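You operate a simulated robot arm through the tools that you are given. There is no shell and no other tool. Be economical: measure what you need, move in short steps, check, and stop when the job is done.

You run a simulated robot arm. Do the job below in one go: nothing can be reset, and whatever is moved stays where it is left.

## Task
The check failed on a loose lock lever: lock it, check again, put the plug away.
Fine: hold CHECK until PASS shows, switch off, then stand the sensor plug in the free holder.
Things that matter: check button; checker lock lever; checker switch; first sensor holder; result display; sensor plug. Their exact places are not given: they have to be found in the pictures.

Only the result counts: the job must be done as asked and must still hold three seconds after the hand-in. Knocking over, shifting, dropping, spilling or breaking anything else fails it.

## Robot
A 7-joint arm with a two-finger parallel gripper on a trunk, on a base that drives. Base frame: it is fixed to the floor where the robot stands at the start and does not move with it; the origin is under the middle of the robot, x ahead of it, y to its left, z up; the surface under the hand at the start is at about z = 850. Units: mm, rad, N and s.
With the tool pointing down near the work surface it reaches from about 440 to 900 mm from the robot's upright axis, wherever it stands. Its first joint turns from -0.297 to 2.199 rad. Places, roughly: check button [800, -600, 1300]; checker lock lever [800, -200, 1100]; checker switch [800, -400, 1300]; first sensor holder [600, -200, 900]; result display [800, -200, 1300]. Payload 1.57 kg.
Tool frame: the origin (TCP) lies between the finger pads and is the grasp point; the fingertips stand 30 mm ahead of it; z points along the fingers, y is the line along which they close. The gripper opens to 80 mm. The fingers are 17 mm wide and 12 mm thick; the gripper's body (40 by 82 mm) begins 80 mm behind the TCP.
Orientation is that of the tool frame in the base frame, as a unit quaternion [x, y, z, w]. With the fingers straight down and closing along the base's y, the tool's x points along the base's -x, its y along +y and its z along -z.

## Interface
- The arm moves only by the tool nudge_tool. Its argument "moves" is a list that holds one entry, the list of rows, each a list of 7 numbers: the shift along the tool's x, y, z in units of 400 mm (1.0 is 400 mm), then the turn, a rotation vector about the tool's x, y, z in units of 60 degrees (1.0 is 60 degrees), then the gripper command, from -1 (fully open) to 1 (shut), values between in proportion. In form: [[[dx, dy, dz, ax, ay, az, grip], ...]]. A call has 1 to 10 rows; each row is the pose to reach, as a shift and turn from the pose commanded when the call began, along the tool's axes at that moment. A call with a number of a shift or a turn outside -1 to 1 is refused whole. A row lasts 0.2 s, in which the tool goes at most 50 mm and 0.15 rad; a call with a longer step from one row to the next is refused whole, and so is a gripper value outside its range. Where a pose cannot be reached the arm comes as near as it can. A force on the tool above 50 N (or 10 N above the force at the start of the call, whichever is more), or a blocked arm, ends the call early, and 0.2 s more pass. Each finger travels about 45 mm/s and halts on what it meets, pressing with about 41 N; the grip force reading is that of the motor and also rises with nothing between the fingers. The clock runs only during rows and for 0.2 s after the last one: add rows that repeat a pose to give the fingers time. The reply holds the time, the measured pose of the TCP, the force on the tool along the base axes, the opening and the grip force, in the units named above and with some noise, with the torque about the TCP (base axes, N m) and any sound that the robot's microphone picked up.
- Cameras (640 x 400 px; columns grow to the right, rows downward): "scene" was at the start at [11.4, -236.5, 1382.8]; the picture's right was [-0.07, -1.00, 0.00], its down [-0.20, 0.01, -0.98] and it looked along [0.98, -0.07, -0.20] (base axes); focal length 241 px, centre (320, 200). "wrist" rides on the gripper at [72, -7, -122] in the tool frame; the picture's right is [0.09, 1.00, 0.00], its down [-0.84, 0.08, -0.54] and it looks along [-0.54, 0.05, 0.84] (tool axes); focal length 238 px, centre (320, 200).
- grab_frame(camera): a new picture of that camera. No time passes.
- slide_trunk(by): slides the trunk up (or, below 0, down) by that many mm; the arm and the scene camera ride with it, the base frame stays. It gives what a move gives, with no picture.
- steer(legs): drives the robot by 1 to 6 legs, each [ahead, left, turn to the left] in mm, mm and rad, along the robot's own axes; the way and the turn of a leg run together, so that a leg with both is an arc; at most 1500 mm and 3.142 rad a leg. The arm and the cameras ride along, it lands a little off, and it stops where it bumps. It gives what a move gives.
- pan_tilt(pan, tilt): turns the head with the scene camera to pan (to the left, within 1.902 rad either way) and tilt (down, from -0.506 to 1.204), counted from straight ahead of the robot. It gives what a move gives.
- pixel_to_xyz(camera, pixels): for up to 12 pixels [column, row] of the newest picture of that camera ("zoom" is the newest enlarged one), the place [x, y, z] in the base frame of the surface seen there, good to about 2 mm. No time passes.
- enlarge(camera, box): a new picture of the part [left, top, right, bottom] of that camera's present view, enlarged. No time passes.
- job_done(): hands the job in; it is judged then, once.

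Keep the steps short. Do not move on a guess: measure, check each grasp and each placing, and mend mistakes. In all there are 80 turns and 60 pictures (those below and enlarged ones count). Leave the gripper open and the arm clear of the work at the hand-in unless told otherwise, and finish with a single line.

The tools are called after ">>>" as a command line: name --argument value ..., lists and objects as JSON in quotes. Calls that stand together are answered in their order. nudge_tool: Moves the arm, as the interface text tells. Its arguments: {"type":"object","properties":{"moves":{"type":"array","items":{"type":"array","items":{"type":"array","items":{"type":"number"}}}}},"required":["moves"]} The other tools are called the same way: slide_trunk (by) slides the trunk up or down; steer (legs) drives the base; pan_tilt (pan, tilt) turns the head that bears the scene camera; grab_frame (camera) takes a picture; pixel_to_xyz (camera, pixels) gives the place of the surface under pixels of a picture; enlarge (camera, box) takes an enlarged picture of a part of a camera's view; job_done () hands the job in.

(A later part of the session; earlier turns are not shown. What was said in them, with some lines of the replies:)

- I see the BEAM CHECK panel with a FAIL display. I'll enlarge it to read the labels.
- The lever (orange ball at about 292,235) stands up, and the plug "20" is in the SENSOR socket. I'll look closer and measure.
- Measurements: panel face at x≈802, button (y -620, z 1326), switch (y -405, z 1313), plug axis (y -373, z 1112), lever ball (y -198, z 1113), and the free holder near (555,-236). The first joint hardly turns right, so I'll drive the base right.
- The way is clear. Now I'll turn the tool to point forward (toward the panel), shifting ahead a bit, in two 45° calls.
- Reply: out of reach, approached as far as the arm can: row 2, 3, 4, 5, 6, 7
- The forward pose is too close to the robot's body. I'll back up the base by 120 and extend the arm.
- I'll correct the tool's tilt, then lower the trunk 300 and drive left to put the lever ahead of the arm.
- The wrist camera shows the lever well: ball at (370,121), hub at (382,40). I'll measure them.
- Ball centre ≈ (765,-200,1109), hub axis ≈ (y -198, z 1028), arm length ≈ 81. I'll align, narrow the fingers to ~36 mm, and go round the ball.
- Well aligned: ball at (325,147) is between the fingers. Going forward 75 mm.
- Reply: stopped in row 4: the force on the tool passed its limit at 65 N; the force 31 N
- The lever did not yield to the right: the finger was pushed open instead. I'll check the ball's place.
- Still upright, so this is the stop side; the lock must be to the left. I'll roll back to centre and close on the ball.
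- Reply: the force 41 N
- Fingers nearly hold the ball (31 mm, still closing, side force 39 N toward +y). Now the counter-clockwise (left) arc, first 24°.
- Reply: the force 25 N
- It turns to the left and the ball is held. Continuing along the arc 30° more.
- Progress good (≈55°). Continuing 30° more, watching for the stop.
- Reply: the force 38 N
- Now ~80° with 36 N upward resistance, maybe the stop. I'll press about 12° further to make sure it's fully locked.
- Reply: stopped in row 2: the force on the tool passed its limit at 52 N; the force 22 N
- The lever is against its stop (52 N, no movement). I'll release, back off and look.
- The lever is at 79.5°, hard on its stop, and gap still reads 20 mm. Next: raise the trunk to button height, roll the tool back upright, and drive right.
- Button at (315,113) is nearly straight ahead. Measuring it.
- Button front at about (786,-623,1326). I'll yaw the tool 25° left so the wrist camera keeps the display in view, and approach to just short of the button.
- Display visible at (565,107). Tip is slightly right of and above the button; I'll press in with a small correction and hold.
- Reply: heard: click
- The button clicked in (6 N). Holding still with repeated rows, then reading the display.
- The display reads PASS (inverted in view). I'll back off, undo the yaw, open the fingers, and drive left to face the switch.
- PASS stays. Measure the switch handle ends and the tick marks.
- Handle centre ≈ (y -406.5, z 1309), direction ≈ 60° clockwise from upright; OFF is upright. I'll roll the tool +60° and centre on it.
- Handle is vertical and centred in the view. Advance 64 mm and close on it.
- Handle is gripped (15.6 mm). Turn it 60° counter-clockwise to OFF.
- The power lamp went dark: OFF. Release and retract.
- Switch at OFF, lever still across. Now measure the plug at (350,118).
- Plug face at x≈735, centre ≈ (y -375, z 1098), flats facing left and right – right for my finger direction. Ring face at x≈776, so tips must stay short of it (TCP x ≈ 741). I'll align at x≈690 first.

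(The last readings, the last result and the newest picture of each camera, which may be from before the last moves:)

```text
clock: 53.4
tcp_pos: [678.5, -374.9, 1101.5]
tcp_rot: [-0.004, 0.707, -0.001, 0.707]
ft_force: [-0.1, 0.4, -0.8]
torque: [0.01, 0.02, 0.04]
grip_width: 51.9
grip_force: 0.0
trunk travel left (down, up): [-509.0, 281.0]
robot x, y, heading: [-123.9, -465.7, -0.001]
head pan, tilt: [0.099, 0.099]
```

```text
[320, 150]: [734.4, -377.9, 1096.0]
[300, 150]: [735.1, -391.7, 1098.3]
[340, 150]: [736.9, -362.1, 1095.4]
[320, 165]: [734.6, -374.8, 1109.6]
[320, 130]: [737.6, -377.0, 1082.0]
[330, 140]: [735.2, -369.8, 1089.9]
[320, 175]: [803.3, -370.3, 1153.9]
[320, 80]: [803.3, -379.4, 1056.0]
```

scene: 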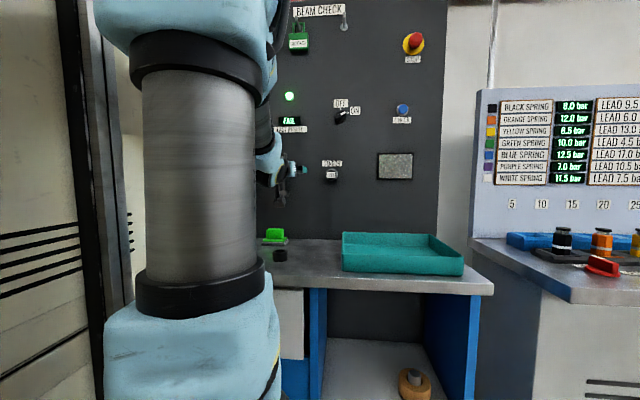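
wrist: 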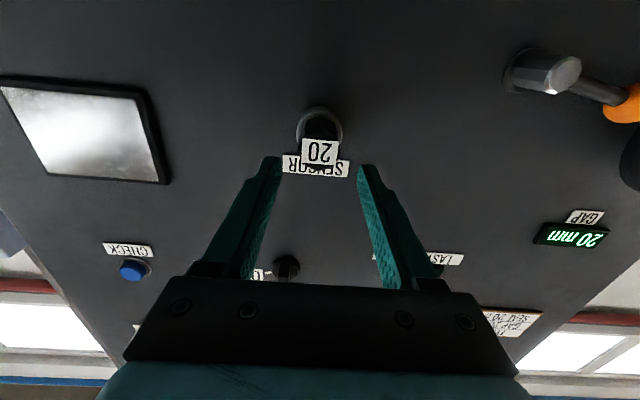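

Centred. Lower 4 mm, advance 62 mm, and close on the plug.

>>> nudge_tool --moves '[[[0.01, -0.004, 0.05, 0, 0, 0, -0.3], [0.01, -0.004, 0.1, 0, 0, 0, -0.3], [0.01, -0.004, 0.155, 0, 0, 0, -0.3], [0.01, -0.004, 0.155, 0, 0, 0, 0.2], [0.01, -0.004, 0.155, 0, 0, 0, 1], [0.01, -0.004, 0.155, 0, 0, 0, 1], [0.01, -0.004, 0.155, 0, 0, 0, 1]]]'

>>> grab_frame --camera "wrist"

```text
clock: 55.0
tcp_pos: [743.3, -376.3, 1097.8]
tcp_rot: [-0.005, 0.707, -0.001, 0.707]
ft_force: [1.2, 3.0, -1.0]
torque: [0.01, 0.02, 0.17]
grip_width: 34.8
grip_force: 39.8
trunk travel left (down, up): [-509.0, 281.0]
robot x, y, heading: [-123.9, -466.4, -0.003]
head pan, tilt: [0.099, 0.099]
```

```text
26 pictures are left
```

wrist: 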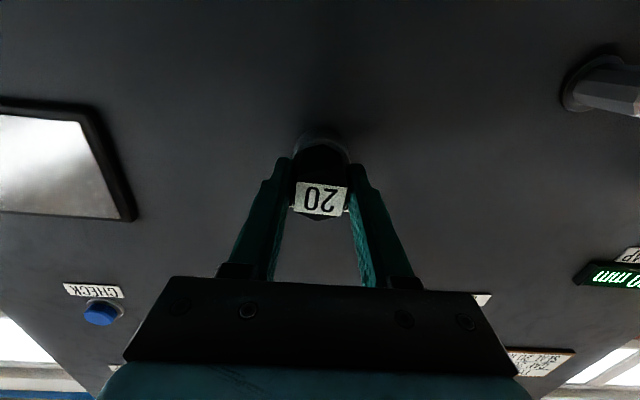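

Gripped (34.8 mm, 40 N), even on both sides. Pull straight out.

>>> nudge_tool --moves '[[[0, 0, -0.02, 0, 0, 0, 1], [0, 0, -0.05, 0, 0, 0, 1], [0, 0, -0.1, 0, 0, 0, 1], [0, 0, -0.15, 0, 0, 0, 1], [0, 0, -0.22, 0, 0, 0, 1], [0, 0, -0.3, 0, 0, 0, 1], [0, 0, -0.3, 0, 0, 0, 1]]]'

>>> grab_frame --camera "wrist"

```text
clock: 56.6
tcp_pos: [620.4, -376.0, 1099.4]
tcp_rot: [-0.003, 0.707, -0.001, 0.707]
ft_force: [-0.1, -0.1, -1.1]
torque: [-0.01, 0.04, 0.0]
grip_width: 34.6
grip_force: 40.8
trunk travel left (down, up): [-509.0, 281.0]
robot x, y, heading: [-124.8, -465.7, -0.004]
head pan, tilt: [0.099, 0.099]
```

```text
25 pictures are left
```

wrist: 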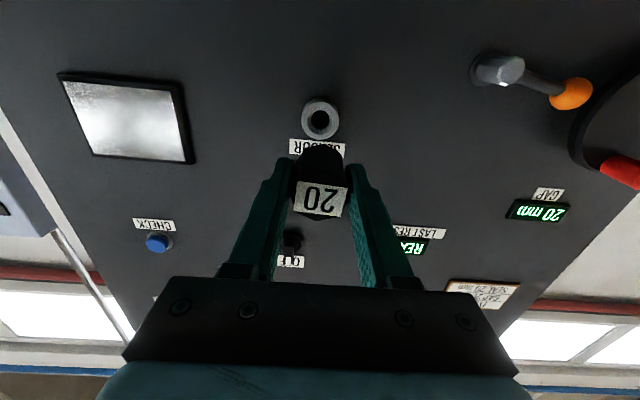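

The plug is out. The display has changed ("RE…"); let me read it.

>>> enlarge --camera "wrist" --box '[380, 215, 470, 265]'

>>> enlarge --camera "scene" --box '[160, 80, 480, 280]'

```text
7.11 times, centred on (425, 240) of wrist
```

zoom: 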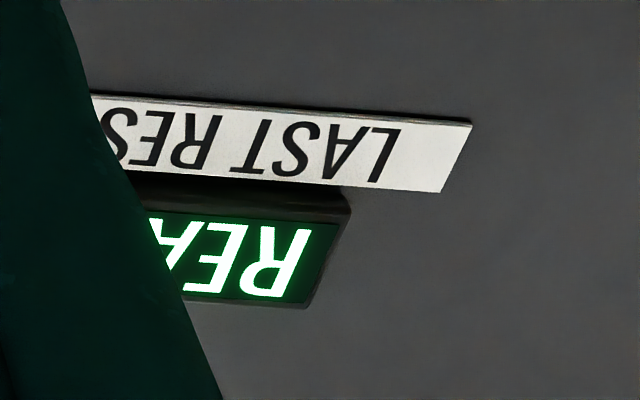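

```text
2.00 times, centred on (320, 180) of scene
```

zoom: 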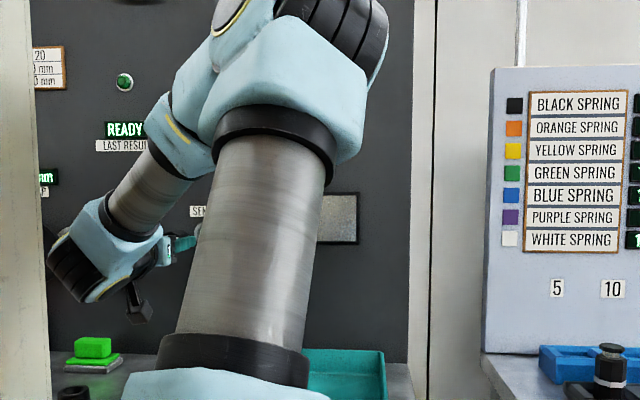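

READY – the expected reset with the plug out. Now turn the tool to point down (two 45° steps) with the plug held.

>>> nudge_tool --moves '[[[0, 0, 0, 0, 0.125, 0, 1], [0, 0, 0, 0, 0.25, 0, 1], [0, 0, 0, 0, 0.375, 0, 1], [0, 0, 0, 0, 0.5, 0, 1], [0, 0, 0, 0, 0.625, 0, 1], [0, 0, 0, 0, 0.75, 0, 1], [0, 0, 0, 0, 0.75, 0, 1]]]'

>>> nudge_tool --moves '[[[0, 0, 0, 0, 0.125, 0, 1], [0, 0, 0, 0, 0.25, 0, 1], [0, 0, 0, 0, 0.375, 0, 1], [0, 0, 0, 0, 0.5, 0, 1], [0, 0, 0, 0, 0.625, 0, 1], [0, 0, 0, 0, 0.75, 0, 1], [0, 0, 0, 0, 0.75, 0, 1]]]'

>>> grab_frame --camera "wrist"

```text
clock: 58.2
tcp_pos: [622.8, -376.1, 1098.8]
tcp_rot: [-0.003, 0.924, -0.002, 0.381]
ft_force: [0.9, -0.4, -0.9]
torque: [0.03, 0.03, 0.02]
grip_width: 34.3
grip_force: 41.2
trunk travel left (down, up): [-509.0, 281.0]
robot x, y, heading: [-124.3, -464.4, 0.001]
head pan, tilt: [0.099, 0.099]
```

```text
clock: 59.8
tcp_pos: [624.3, -376.6, 1097.8]
tcp_rot: [-0.002, 1.0, -0.004, -0.001]
ft_force: [-0.5, -0.5, -0.9]
torque: [-0.02, 0.0, -0.02]
grip_width: 33.4
grip_force: 41.0
trunk travel left (down, up): [-509.0, 281.0]
robot x, y, heading: [-124.8, -462.9, -0.001]
head pan, tilt: [0.099, 0.099]
```

```text
22 pictures are left
```

wrist: 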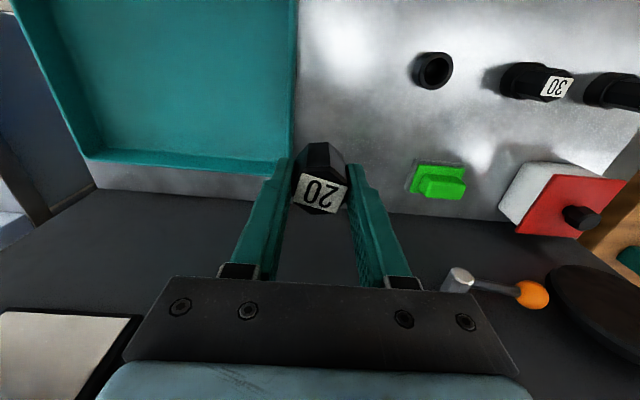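

Free holder at (433,70). Measure its rim, the neighbouring 30 plug, and the held plug's position.

>>> enlarge --camera "wrist" --box '[393, 40, 489, 100]'

>>> pixel_to_xyz --camera "zoom" --pixels '[[275, 90], [275, 285], [160, 195], [385, 185], [270, 190], [215, 125], [330, 255], [340, 115], [210, 250]]'

>>> pixel_to_xyz --camera "wrist" --pixels '[[318, 190], [296, 190], [345, 190], [320, 160], [557, 85], [510, 80], [460, 120]]'

```text
6.67 times, centred on (441, 70) of wrist
```

zoom: 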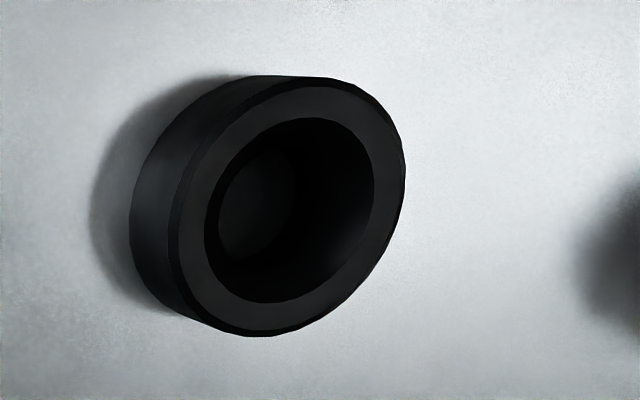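

```text
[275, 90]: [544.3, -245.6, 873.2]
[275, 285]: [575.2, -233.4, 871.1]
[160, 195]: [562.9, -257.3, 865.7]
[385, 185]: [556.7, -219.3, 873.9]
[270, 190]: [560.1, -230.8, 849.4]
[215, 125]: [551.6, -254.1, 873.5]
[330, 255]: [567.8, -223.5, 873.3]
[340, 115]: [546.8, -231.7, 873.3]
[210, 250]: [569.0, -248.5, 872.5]
```

```text
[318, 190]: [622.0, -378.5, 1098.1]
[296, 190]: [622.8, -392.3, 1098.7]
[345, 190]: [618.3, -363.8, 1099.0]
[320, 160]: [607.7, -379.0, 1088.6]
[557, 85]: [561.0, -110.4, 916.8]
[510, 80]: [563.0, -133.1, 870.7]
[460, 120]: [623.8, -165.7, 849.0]
```

>>> pixel_to_xyz --camera "zoom" --pixels '[[192, 220], [389, 190], [300, 100], [262, 318], [200, 170], [378, 230], [240, 120], [330, 295], [362, 125], [215, 285]]'

```text
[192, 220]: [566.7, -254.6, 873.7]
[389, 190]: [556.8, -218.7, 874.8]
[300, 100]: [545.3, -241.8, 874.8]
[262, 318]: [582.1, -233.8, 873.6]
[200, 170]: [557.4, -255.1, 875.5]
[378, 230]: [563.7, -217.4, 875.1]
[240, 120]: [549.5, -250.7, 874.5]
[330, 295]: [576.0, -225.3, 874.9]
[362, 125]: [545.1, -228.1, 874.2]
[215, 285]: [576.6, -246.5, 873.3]
```

Holder centre ≈ (562,-237), rim z 874, and the seated 30 plug's top is 917. I'll check where the plug sits in the fingers.

>>> enlarge --camera "wrist" --box '[272, 130, 368, 226]'

>>> pixel_to_xyz --camera "zoom" --pixels '[[320, 290], [345, 240], [290, 355], [170, 280], [480, 300], [240, 130], [400, 130], [320, 100], [320, 350], [430, 360], [210, 250]]'

```text
4.17 times, centred on (320, 178) of wrist
```

zoom: 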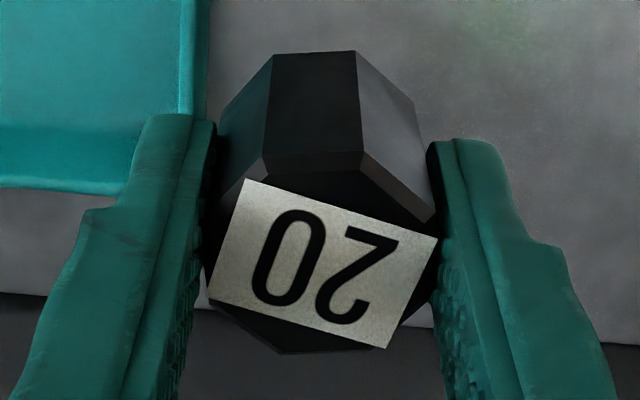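

```text
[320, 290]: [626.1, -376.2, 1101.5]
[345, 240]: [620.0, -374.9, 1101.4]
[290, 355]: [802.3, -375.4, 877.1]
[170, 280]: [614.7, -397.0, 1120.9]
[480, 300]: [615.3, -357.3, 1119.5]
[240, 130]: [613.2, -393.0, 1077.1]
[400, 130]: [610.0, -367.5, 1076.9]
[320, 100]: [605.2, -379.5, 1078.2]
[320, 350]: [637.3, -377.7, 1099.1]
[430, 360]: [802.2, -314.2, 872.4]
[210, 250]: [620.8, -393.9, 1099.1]
```

The hex has turned a bit about its own axis in the fingers but hangs straight; axis ≈ TCP −1 mm in x; face ≈ 3 mm above TCP. The shank is round, so fine. Move above the holder at z≈975.

>>> nudge_tool --moves '[[[0.04, 0.09, 0, 0, 0, 0, 1], [0.08, 0.18, 0, 0, 0, 0, 1], [0.12, 0.27, 0, 0, 0, 0, 1], [0.153, 0.349, 0, 0, 0, 0, 1], [0.153, 0.349, 0, 0, 0, 0, 1], [0.153, 0.349, 0.1, 0, 0, 0, 1], [0.153, 0.349, 0.2, 0, 0, 0, 1], [0.153, 0.349, 0.3, 0, 0, 0, 1], [0.153, 0.349, 0.3, 0, 0, 0, 1]]]'

>>> grab_frame --camera "wrist"

>>> pan_tilt --pan 0.1 --tilt 0.4

>>> grab_frame --camera "scene"

```text
clock: 61.8
tcp_pos: [560.5, -239.8, 976.2]
tcp_rot: [-0.001, 1.0, -0.003, 0.0]
ft_force: [0.6, 0.3, 0.6]
torque: [-0.02, -0.04, -0.04]
grip_width: 32.3
grip_force: 40.4
trunk travel left (down, up): [-509.0, 281.0]
robot x, y, heading: [-121.1, -465.0, 0.002]
head pan, tilt: [0.099, 0.099]
```

```text
19 pictures are left
```

wrist: 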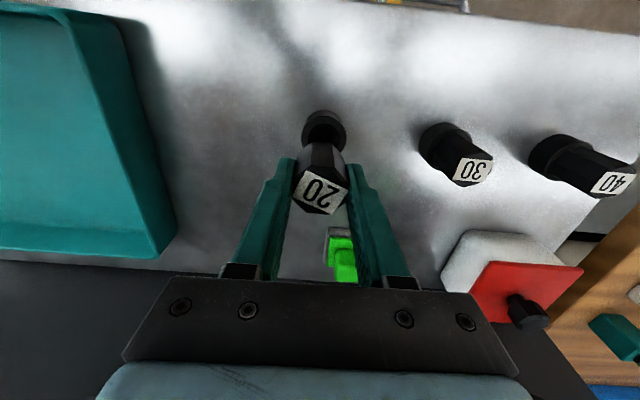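

```text
clock: 62.6
tcp_pos: [560.1, -238.0, 976.6]
tcp_rot: [-0.002, 1.0, -0.003, 0.0]
ft_force: [0.4, -0.9, -0.3]
torque: [0.0, 0.01, -0.01]
grip_width: 32.1
grip_force: 40.4
trunk travel left (down, up): [-509.0, 281.0]
robot x, y, heading: [-126.4, -465.9, -0.003]
head pan, tilt: [0.099, 0.4]
```

```text
18 pictures are left
```

scene: 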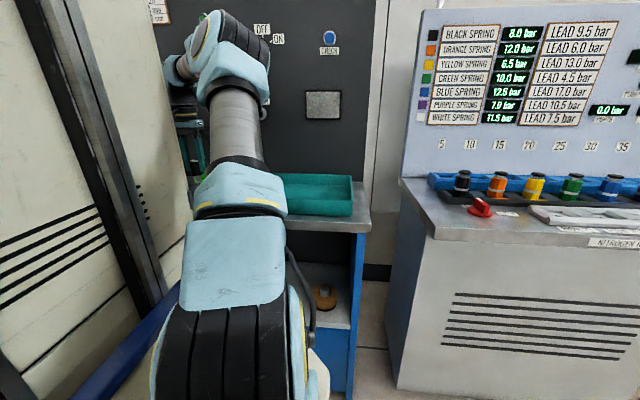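

Holder visible past the plug in the wrist view at (324,128). Refine its centre at this close range.

>>> enlarge --camera "wrist" --box '[276, 100, 372, 160]'

>>> pixel_to_xyz --camera "zoom" --pixels '[[195, 190], [450, 190], [460, 220], [320, 80], [240, 120], [410, 120], [380, 95], [270, 95], [188, 220], [320, 100]]'

```text
6.67 times, centred on (324, 130) of wrist
```

zoom: 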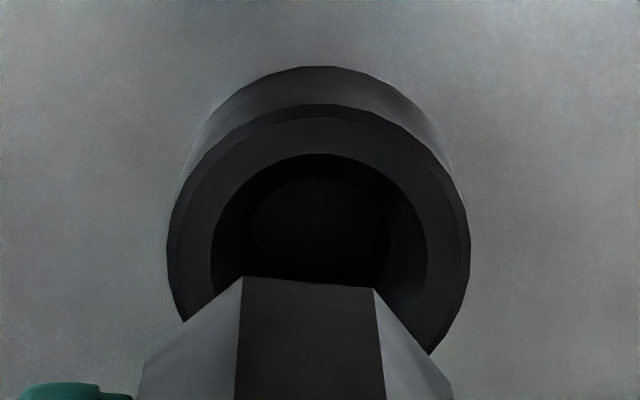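

```text
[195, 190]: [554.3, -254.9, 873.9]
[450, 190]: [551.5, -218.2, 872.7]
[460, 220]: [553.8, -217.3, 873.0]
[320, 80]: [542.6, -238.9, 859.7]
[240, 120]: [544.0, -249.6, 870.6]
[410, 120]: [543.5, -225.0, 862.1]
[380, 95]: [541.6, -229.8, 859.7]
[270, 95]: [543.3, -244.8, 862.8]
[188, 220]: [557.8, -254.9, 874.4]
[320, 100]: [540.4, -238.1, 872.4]
```

Centre confirmed (562,-237). TCP reads (560.3,-239); shift +2.5 x, +2 y, then descend slowly to z≈930 watching force.

>>> nudge_tool --moves '[[[-0.006, 0.005, 0, 0, 0, 0, 1], [-0.006, 0.005, 0.04, 0, 0, 0, 1], [-0.006, 0.005, 0.07, 0, 0, 0, 1], [-0.006, 0.005, 0.09, 0, 0, 0, 1], [-0.006, 0.005, 0.105, 0, 0, 0, 1], [-0.006, 0.005, 0.115, 0, 0, 0, 1], [-0.006, 0.005, 0.115, 0, 0, 0, 1]]]'

>>> grab_frame --camera "wrist"

```text
clock: 64.2
tcp_pos: [565.2, -235.7, 932.0]
tcp_rot: [-0.002, 1.0, -0.004, -0.001]
ft_force: [0.4, -0.2, -0.4]
torque: [0.0, 0.01, 0.0]
grip_width: 32.2
grip_force: 40.4
trunk travel left (down, up): [-509.0, 281.0]
robot x, y, heading: [-122.7, -468.2, 0.002]
head pan, tilt: [0.099, 0.4]
```

```text
16 pictures are left
```

wrist: 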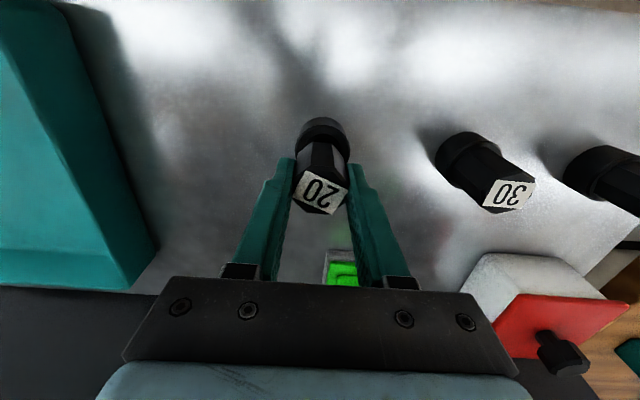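

No contact force at z 932. Zoom to see the plug relative to the rim.

>>> enlarge --camera "wrist" --box '[272, 105, 368, 165]'

>>> pixel_to_xyz --camera "zoom" --pixels '[[330, 110], [330, 150], [200, 200], [460, 200], [270, 280], [380, 280]]'

```text
6.67 times, centred on (320, 135) of wrist
```

zoom: 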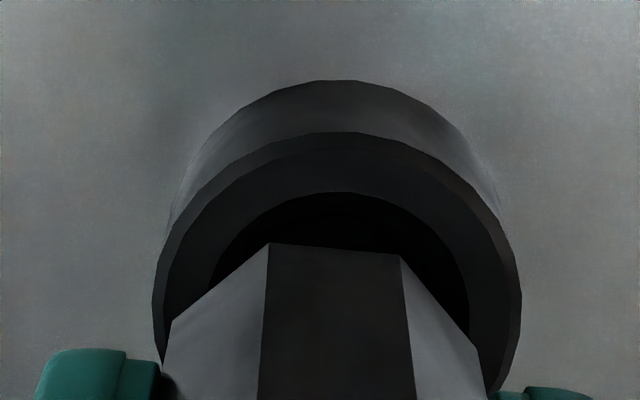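

```text
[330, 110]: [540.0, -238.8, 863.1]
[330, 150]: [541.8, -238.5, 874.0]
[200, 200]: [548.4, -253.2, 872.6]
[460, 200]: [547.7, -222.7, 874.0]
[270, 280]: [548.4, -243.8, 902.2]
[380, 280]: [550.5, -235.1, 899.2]
```

Plug axis ≈ (564,-238.5) vs holder (562,-237): shift −1.5 x, +1 y, and descend slowly to seating (TCP z ≈ 914).

>>> nudge_tool --moves '[[[0.004, 0.003, 0, 0, 0, 0, 1], [0.004, 0.003, 0.012, 0, 0, 0, 1], [0.004, 0.003, 0.024, 0, 0, 0, 1], [0.004, 0.003, 0.034, 0, 0, 0, 1], [0.004, 0.003, 0.042, 0, 0, 0, 1], [0.004, 0.003, 0.042, 0, 0, 0, 1]]]'

>>> enlarge --camera "wrist" --box '[224, 90, 416, 210]'

>>> pixel_to_xyz --camera "zoom" --pixels '[[320, 345], [320, 330], [330, 145], [320, 200]]'

```text
clock: 65.6
tcp_pos: [563.3, -235.2, 916.3]
tcp_rot: [-0.002, 1.0, -0.002, 0.0]
ft_force: [1.0, 2.7, 6.0]
torque: [0.21, 0.0, 0.01]
grip_width: 32.2
grip_force: 40.5
trunk travel left (down, up): [-509.0, 281.0]
robot x, y, heading: [-124.7, -466.0, -0.002]
head pan, tilt: [0.099, 0.4]
```

```text
3.33 times, centred on (320, 150) of wrist
```

zoom: 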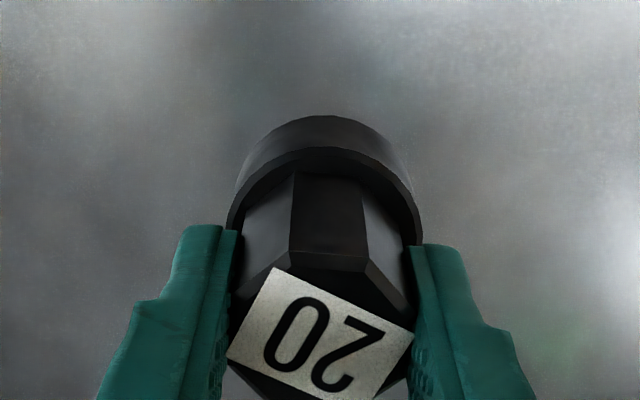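

```text
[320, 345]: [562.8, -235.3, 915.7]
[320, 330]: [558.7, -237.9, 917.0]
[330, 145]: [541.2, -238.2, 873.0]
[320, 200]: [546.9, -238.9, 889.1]
```

Face at z≈917, same as the seated 30 plug, with 6 N of contact. Seated; open the fingers slowly and rise.

>>> nudge_tool --moves '[[[0, 0, 0, 0, 0, 0, 0.1], [0, 0, 0, 0, 0, 0, -0.1], [0, 0, 0, 0, 0, 0, -0.4], [0, 0, 0, 0, 0, 0, -0.4], [0, 0, 0, 0, 0, 0, -0.4]]]'

>>> grab_frame --camera "wrist"

```text
clock: 66.8
tcp_pos: [562.2, -235.7, 914.4]
tcp_rot: [-0.002, 1.0, -0.003, 0.0]
ft_force: [1.1, -0.3, 0.6]
torque: [0.0, -0.02, -0.03]
grip_width: 56.1
grip_force: 0.1
trunk travel left (down, up): [-509.0, 281.0]
robot x, y, heading: [-126.7, -466.9, -0.005]
head pan, tilt: [0.099, 0.4]
```

```text
13 pictures are left
```

wrist: 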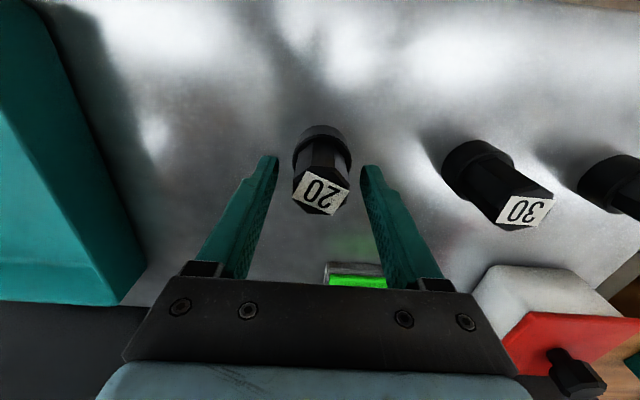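

Plug stands free and straight. Raise the arm clear and check.

>>> nudge_tool --moves '[[[0, 0, -0.05, 0, 0, 0, -0.4], [0, 0, -0.15, 0, 0, 0, -0.4], [0, 0, -0.27, 0, 0, 0, -1], [0, 0, -0.39, 0, 0, 0, -1], [0, 0, -0.5, 0, 0, 0, -1], [0, 0, -0.5, 0, 0, 0, -1]]]'

>>> grab_frame --camera "wrist"

>>> enlarge --camera "wrist" --box '[260, 60, 500, 210]'

```text
clock: 68.2
tcp_pos: [554.1, -238.8, 1113.5]
tcp_rot: [-0.001, 1.0, -0.003, -0.001]
ft_force: [0.5, 0.6, -0.6]
torque: [0.02, -0.03, -0.01]
grip_width: 80.2
grip_force: 0.1
out of reach, approached as far as the arm can: row 5, 6
trunk travel left (down, up): [-509.0, 281.0]
robot x, y, heading: [-119.5, -469.2, -0.001]
head pan, tilt: [0.099, 0.4]
```

```text
12 pictures are left
```

wrist: 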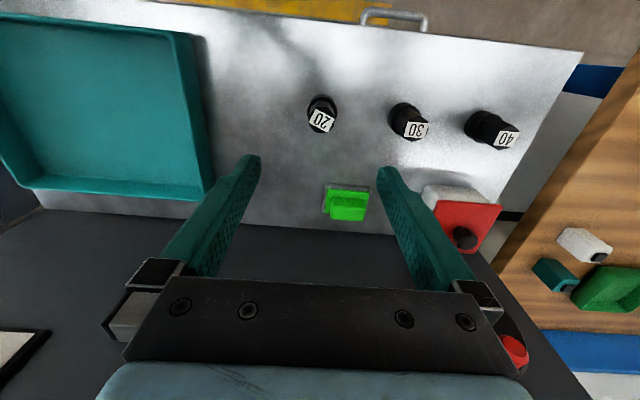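

```text
2.67 times, centred on (380, 135) of wrist
```

zoom: 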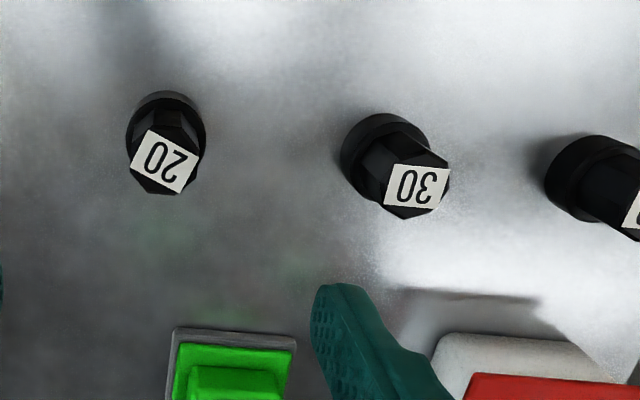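

The plug is seated like the 30. I'll back the robot away and take a last look at the panel.

>>> steer --legs '[[-250, 0, 0]]'

>>> slide_trunk --by 150

>>> grab_frame --camera "wrist"

>>> pan_tilt --pan 0.3 --tilt 0.2

>>> grab_frame --camera "scene"

```text
clock: 70.0
tcp_pos: [303.7, -234.0, 1111.9]
tcp_rot: [-0.005, 1.0, -0.003, 0.0]
ft_force: [-1.1, 1.1, 0.1]
torque: [0.0, -0.01, 0.01]
grip_width: 80.0
grip_force: 0.0
trunk travel left (down, up): [-509.0, 281.0]
robot x, y, heading: [-373.3, -464.3, 0.004]
head pan, tilt: [0.099, 0.4]
```

```text
clock: 71.8
tcp_pos: [304.0, -234.9, 1260.8]
tcp_rot: [-0.004, 1.0, -0.003, 0.0]
ft_force: [0.2, -0.2, -0.2]
torque: [0.01, -0.01, 0.01]
grip_width: 80.0
grip_force: 0.0
trunk travel left (down, up): [-659.0, 131.0]
robot x, y, heading: [-373.3, -467.3, 0.003]
head pan, tilt: [0.099, 0.4]
```

```text
10 pictures are left
```

wrist: 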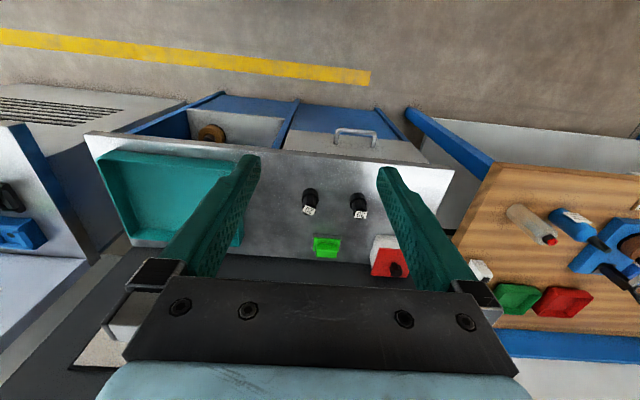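

```text
clock: 72.5
tcp_pos: [303.1, -235.2, 1261.7]
tcp_rot: [-0.005, 1.0, -0.003, 0.0]
ft_force: [0.6, -0.1, 0.2]
torque: [0.0, 0.01, -0.02]
grip_width: 79.9
grip_force: 0.1
trunk travel left (down, up): [-659.0, 131.0]
robot x, y, heading: [-372.5, -464.4, 0.005]
head pan, tilt: [0.3, 0.201]
```

```text
9 pictures are left
```

scene: 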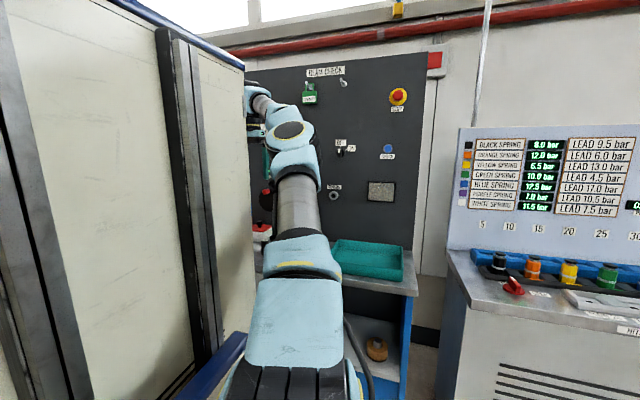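

Check the switch and plugs with two enlargements.

>>> enlarge --camera "wrist" --box '[270, 170, 430, 270]'

>>> enlarge --camera "scene" --box '[300, 125, 400, 205]'

```text
4.00 times, centred on (350, 220) of wrist
```

zoom: 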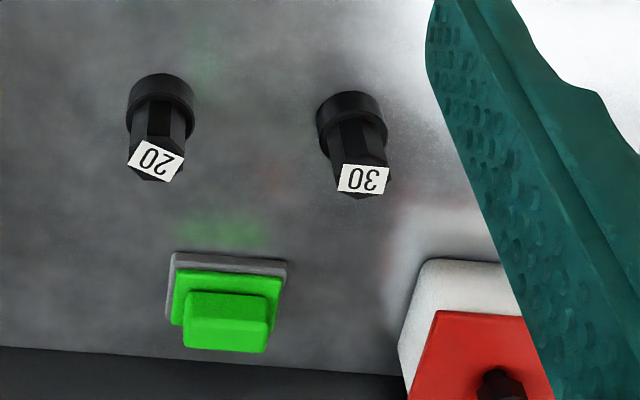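

```text
5.00 times, centred on (350, 165) of scene
```

zoom: 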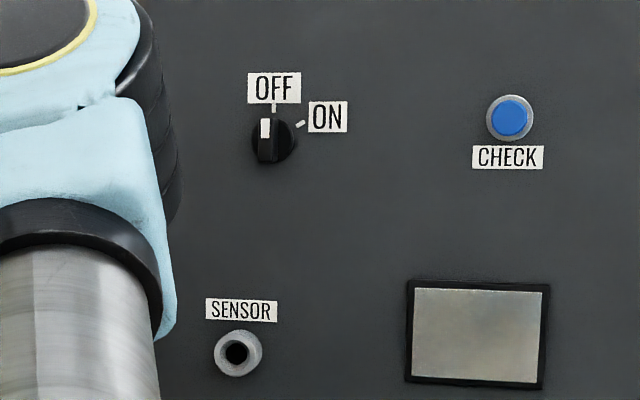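

The switch points at OFF, the socket is empty, the 20 plug stands in its holder, the lever was locked, and the arm is clear with the gripper open. Handing in.

>>> job_done

```text
The job is handed in.
```

The lever is locked, the recheck showed PASS while I held CHECK, the checker is switched off, and the "20" sensor plug stands in the free holder; the job is handed in.
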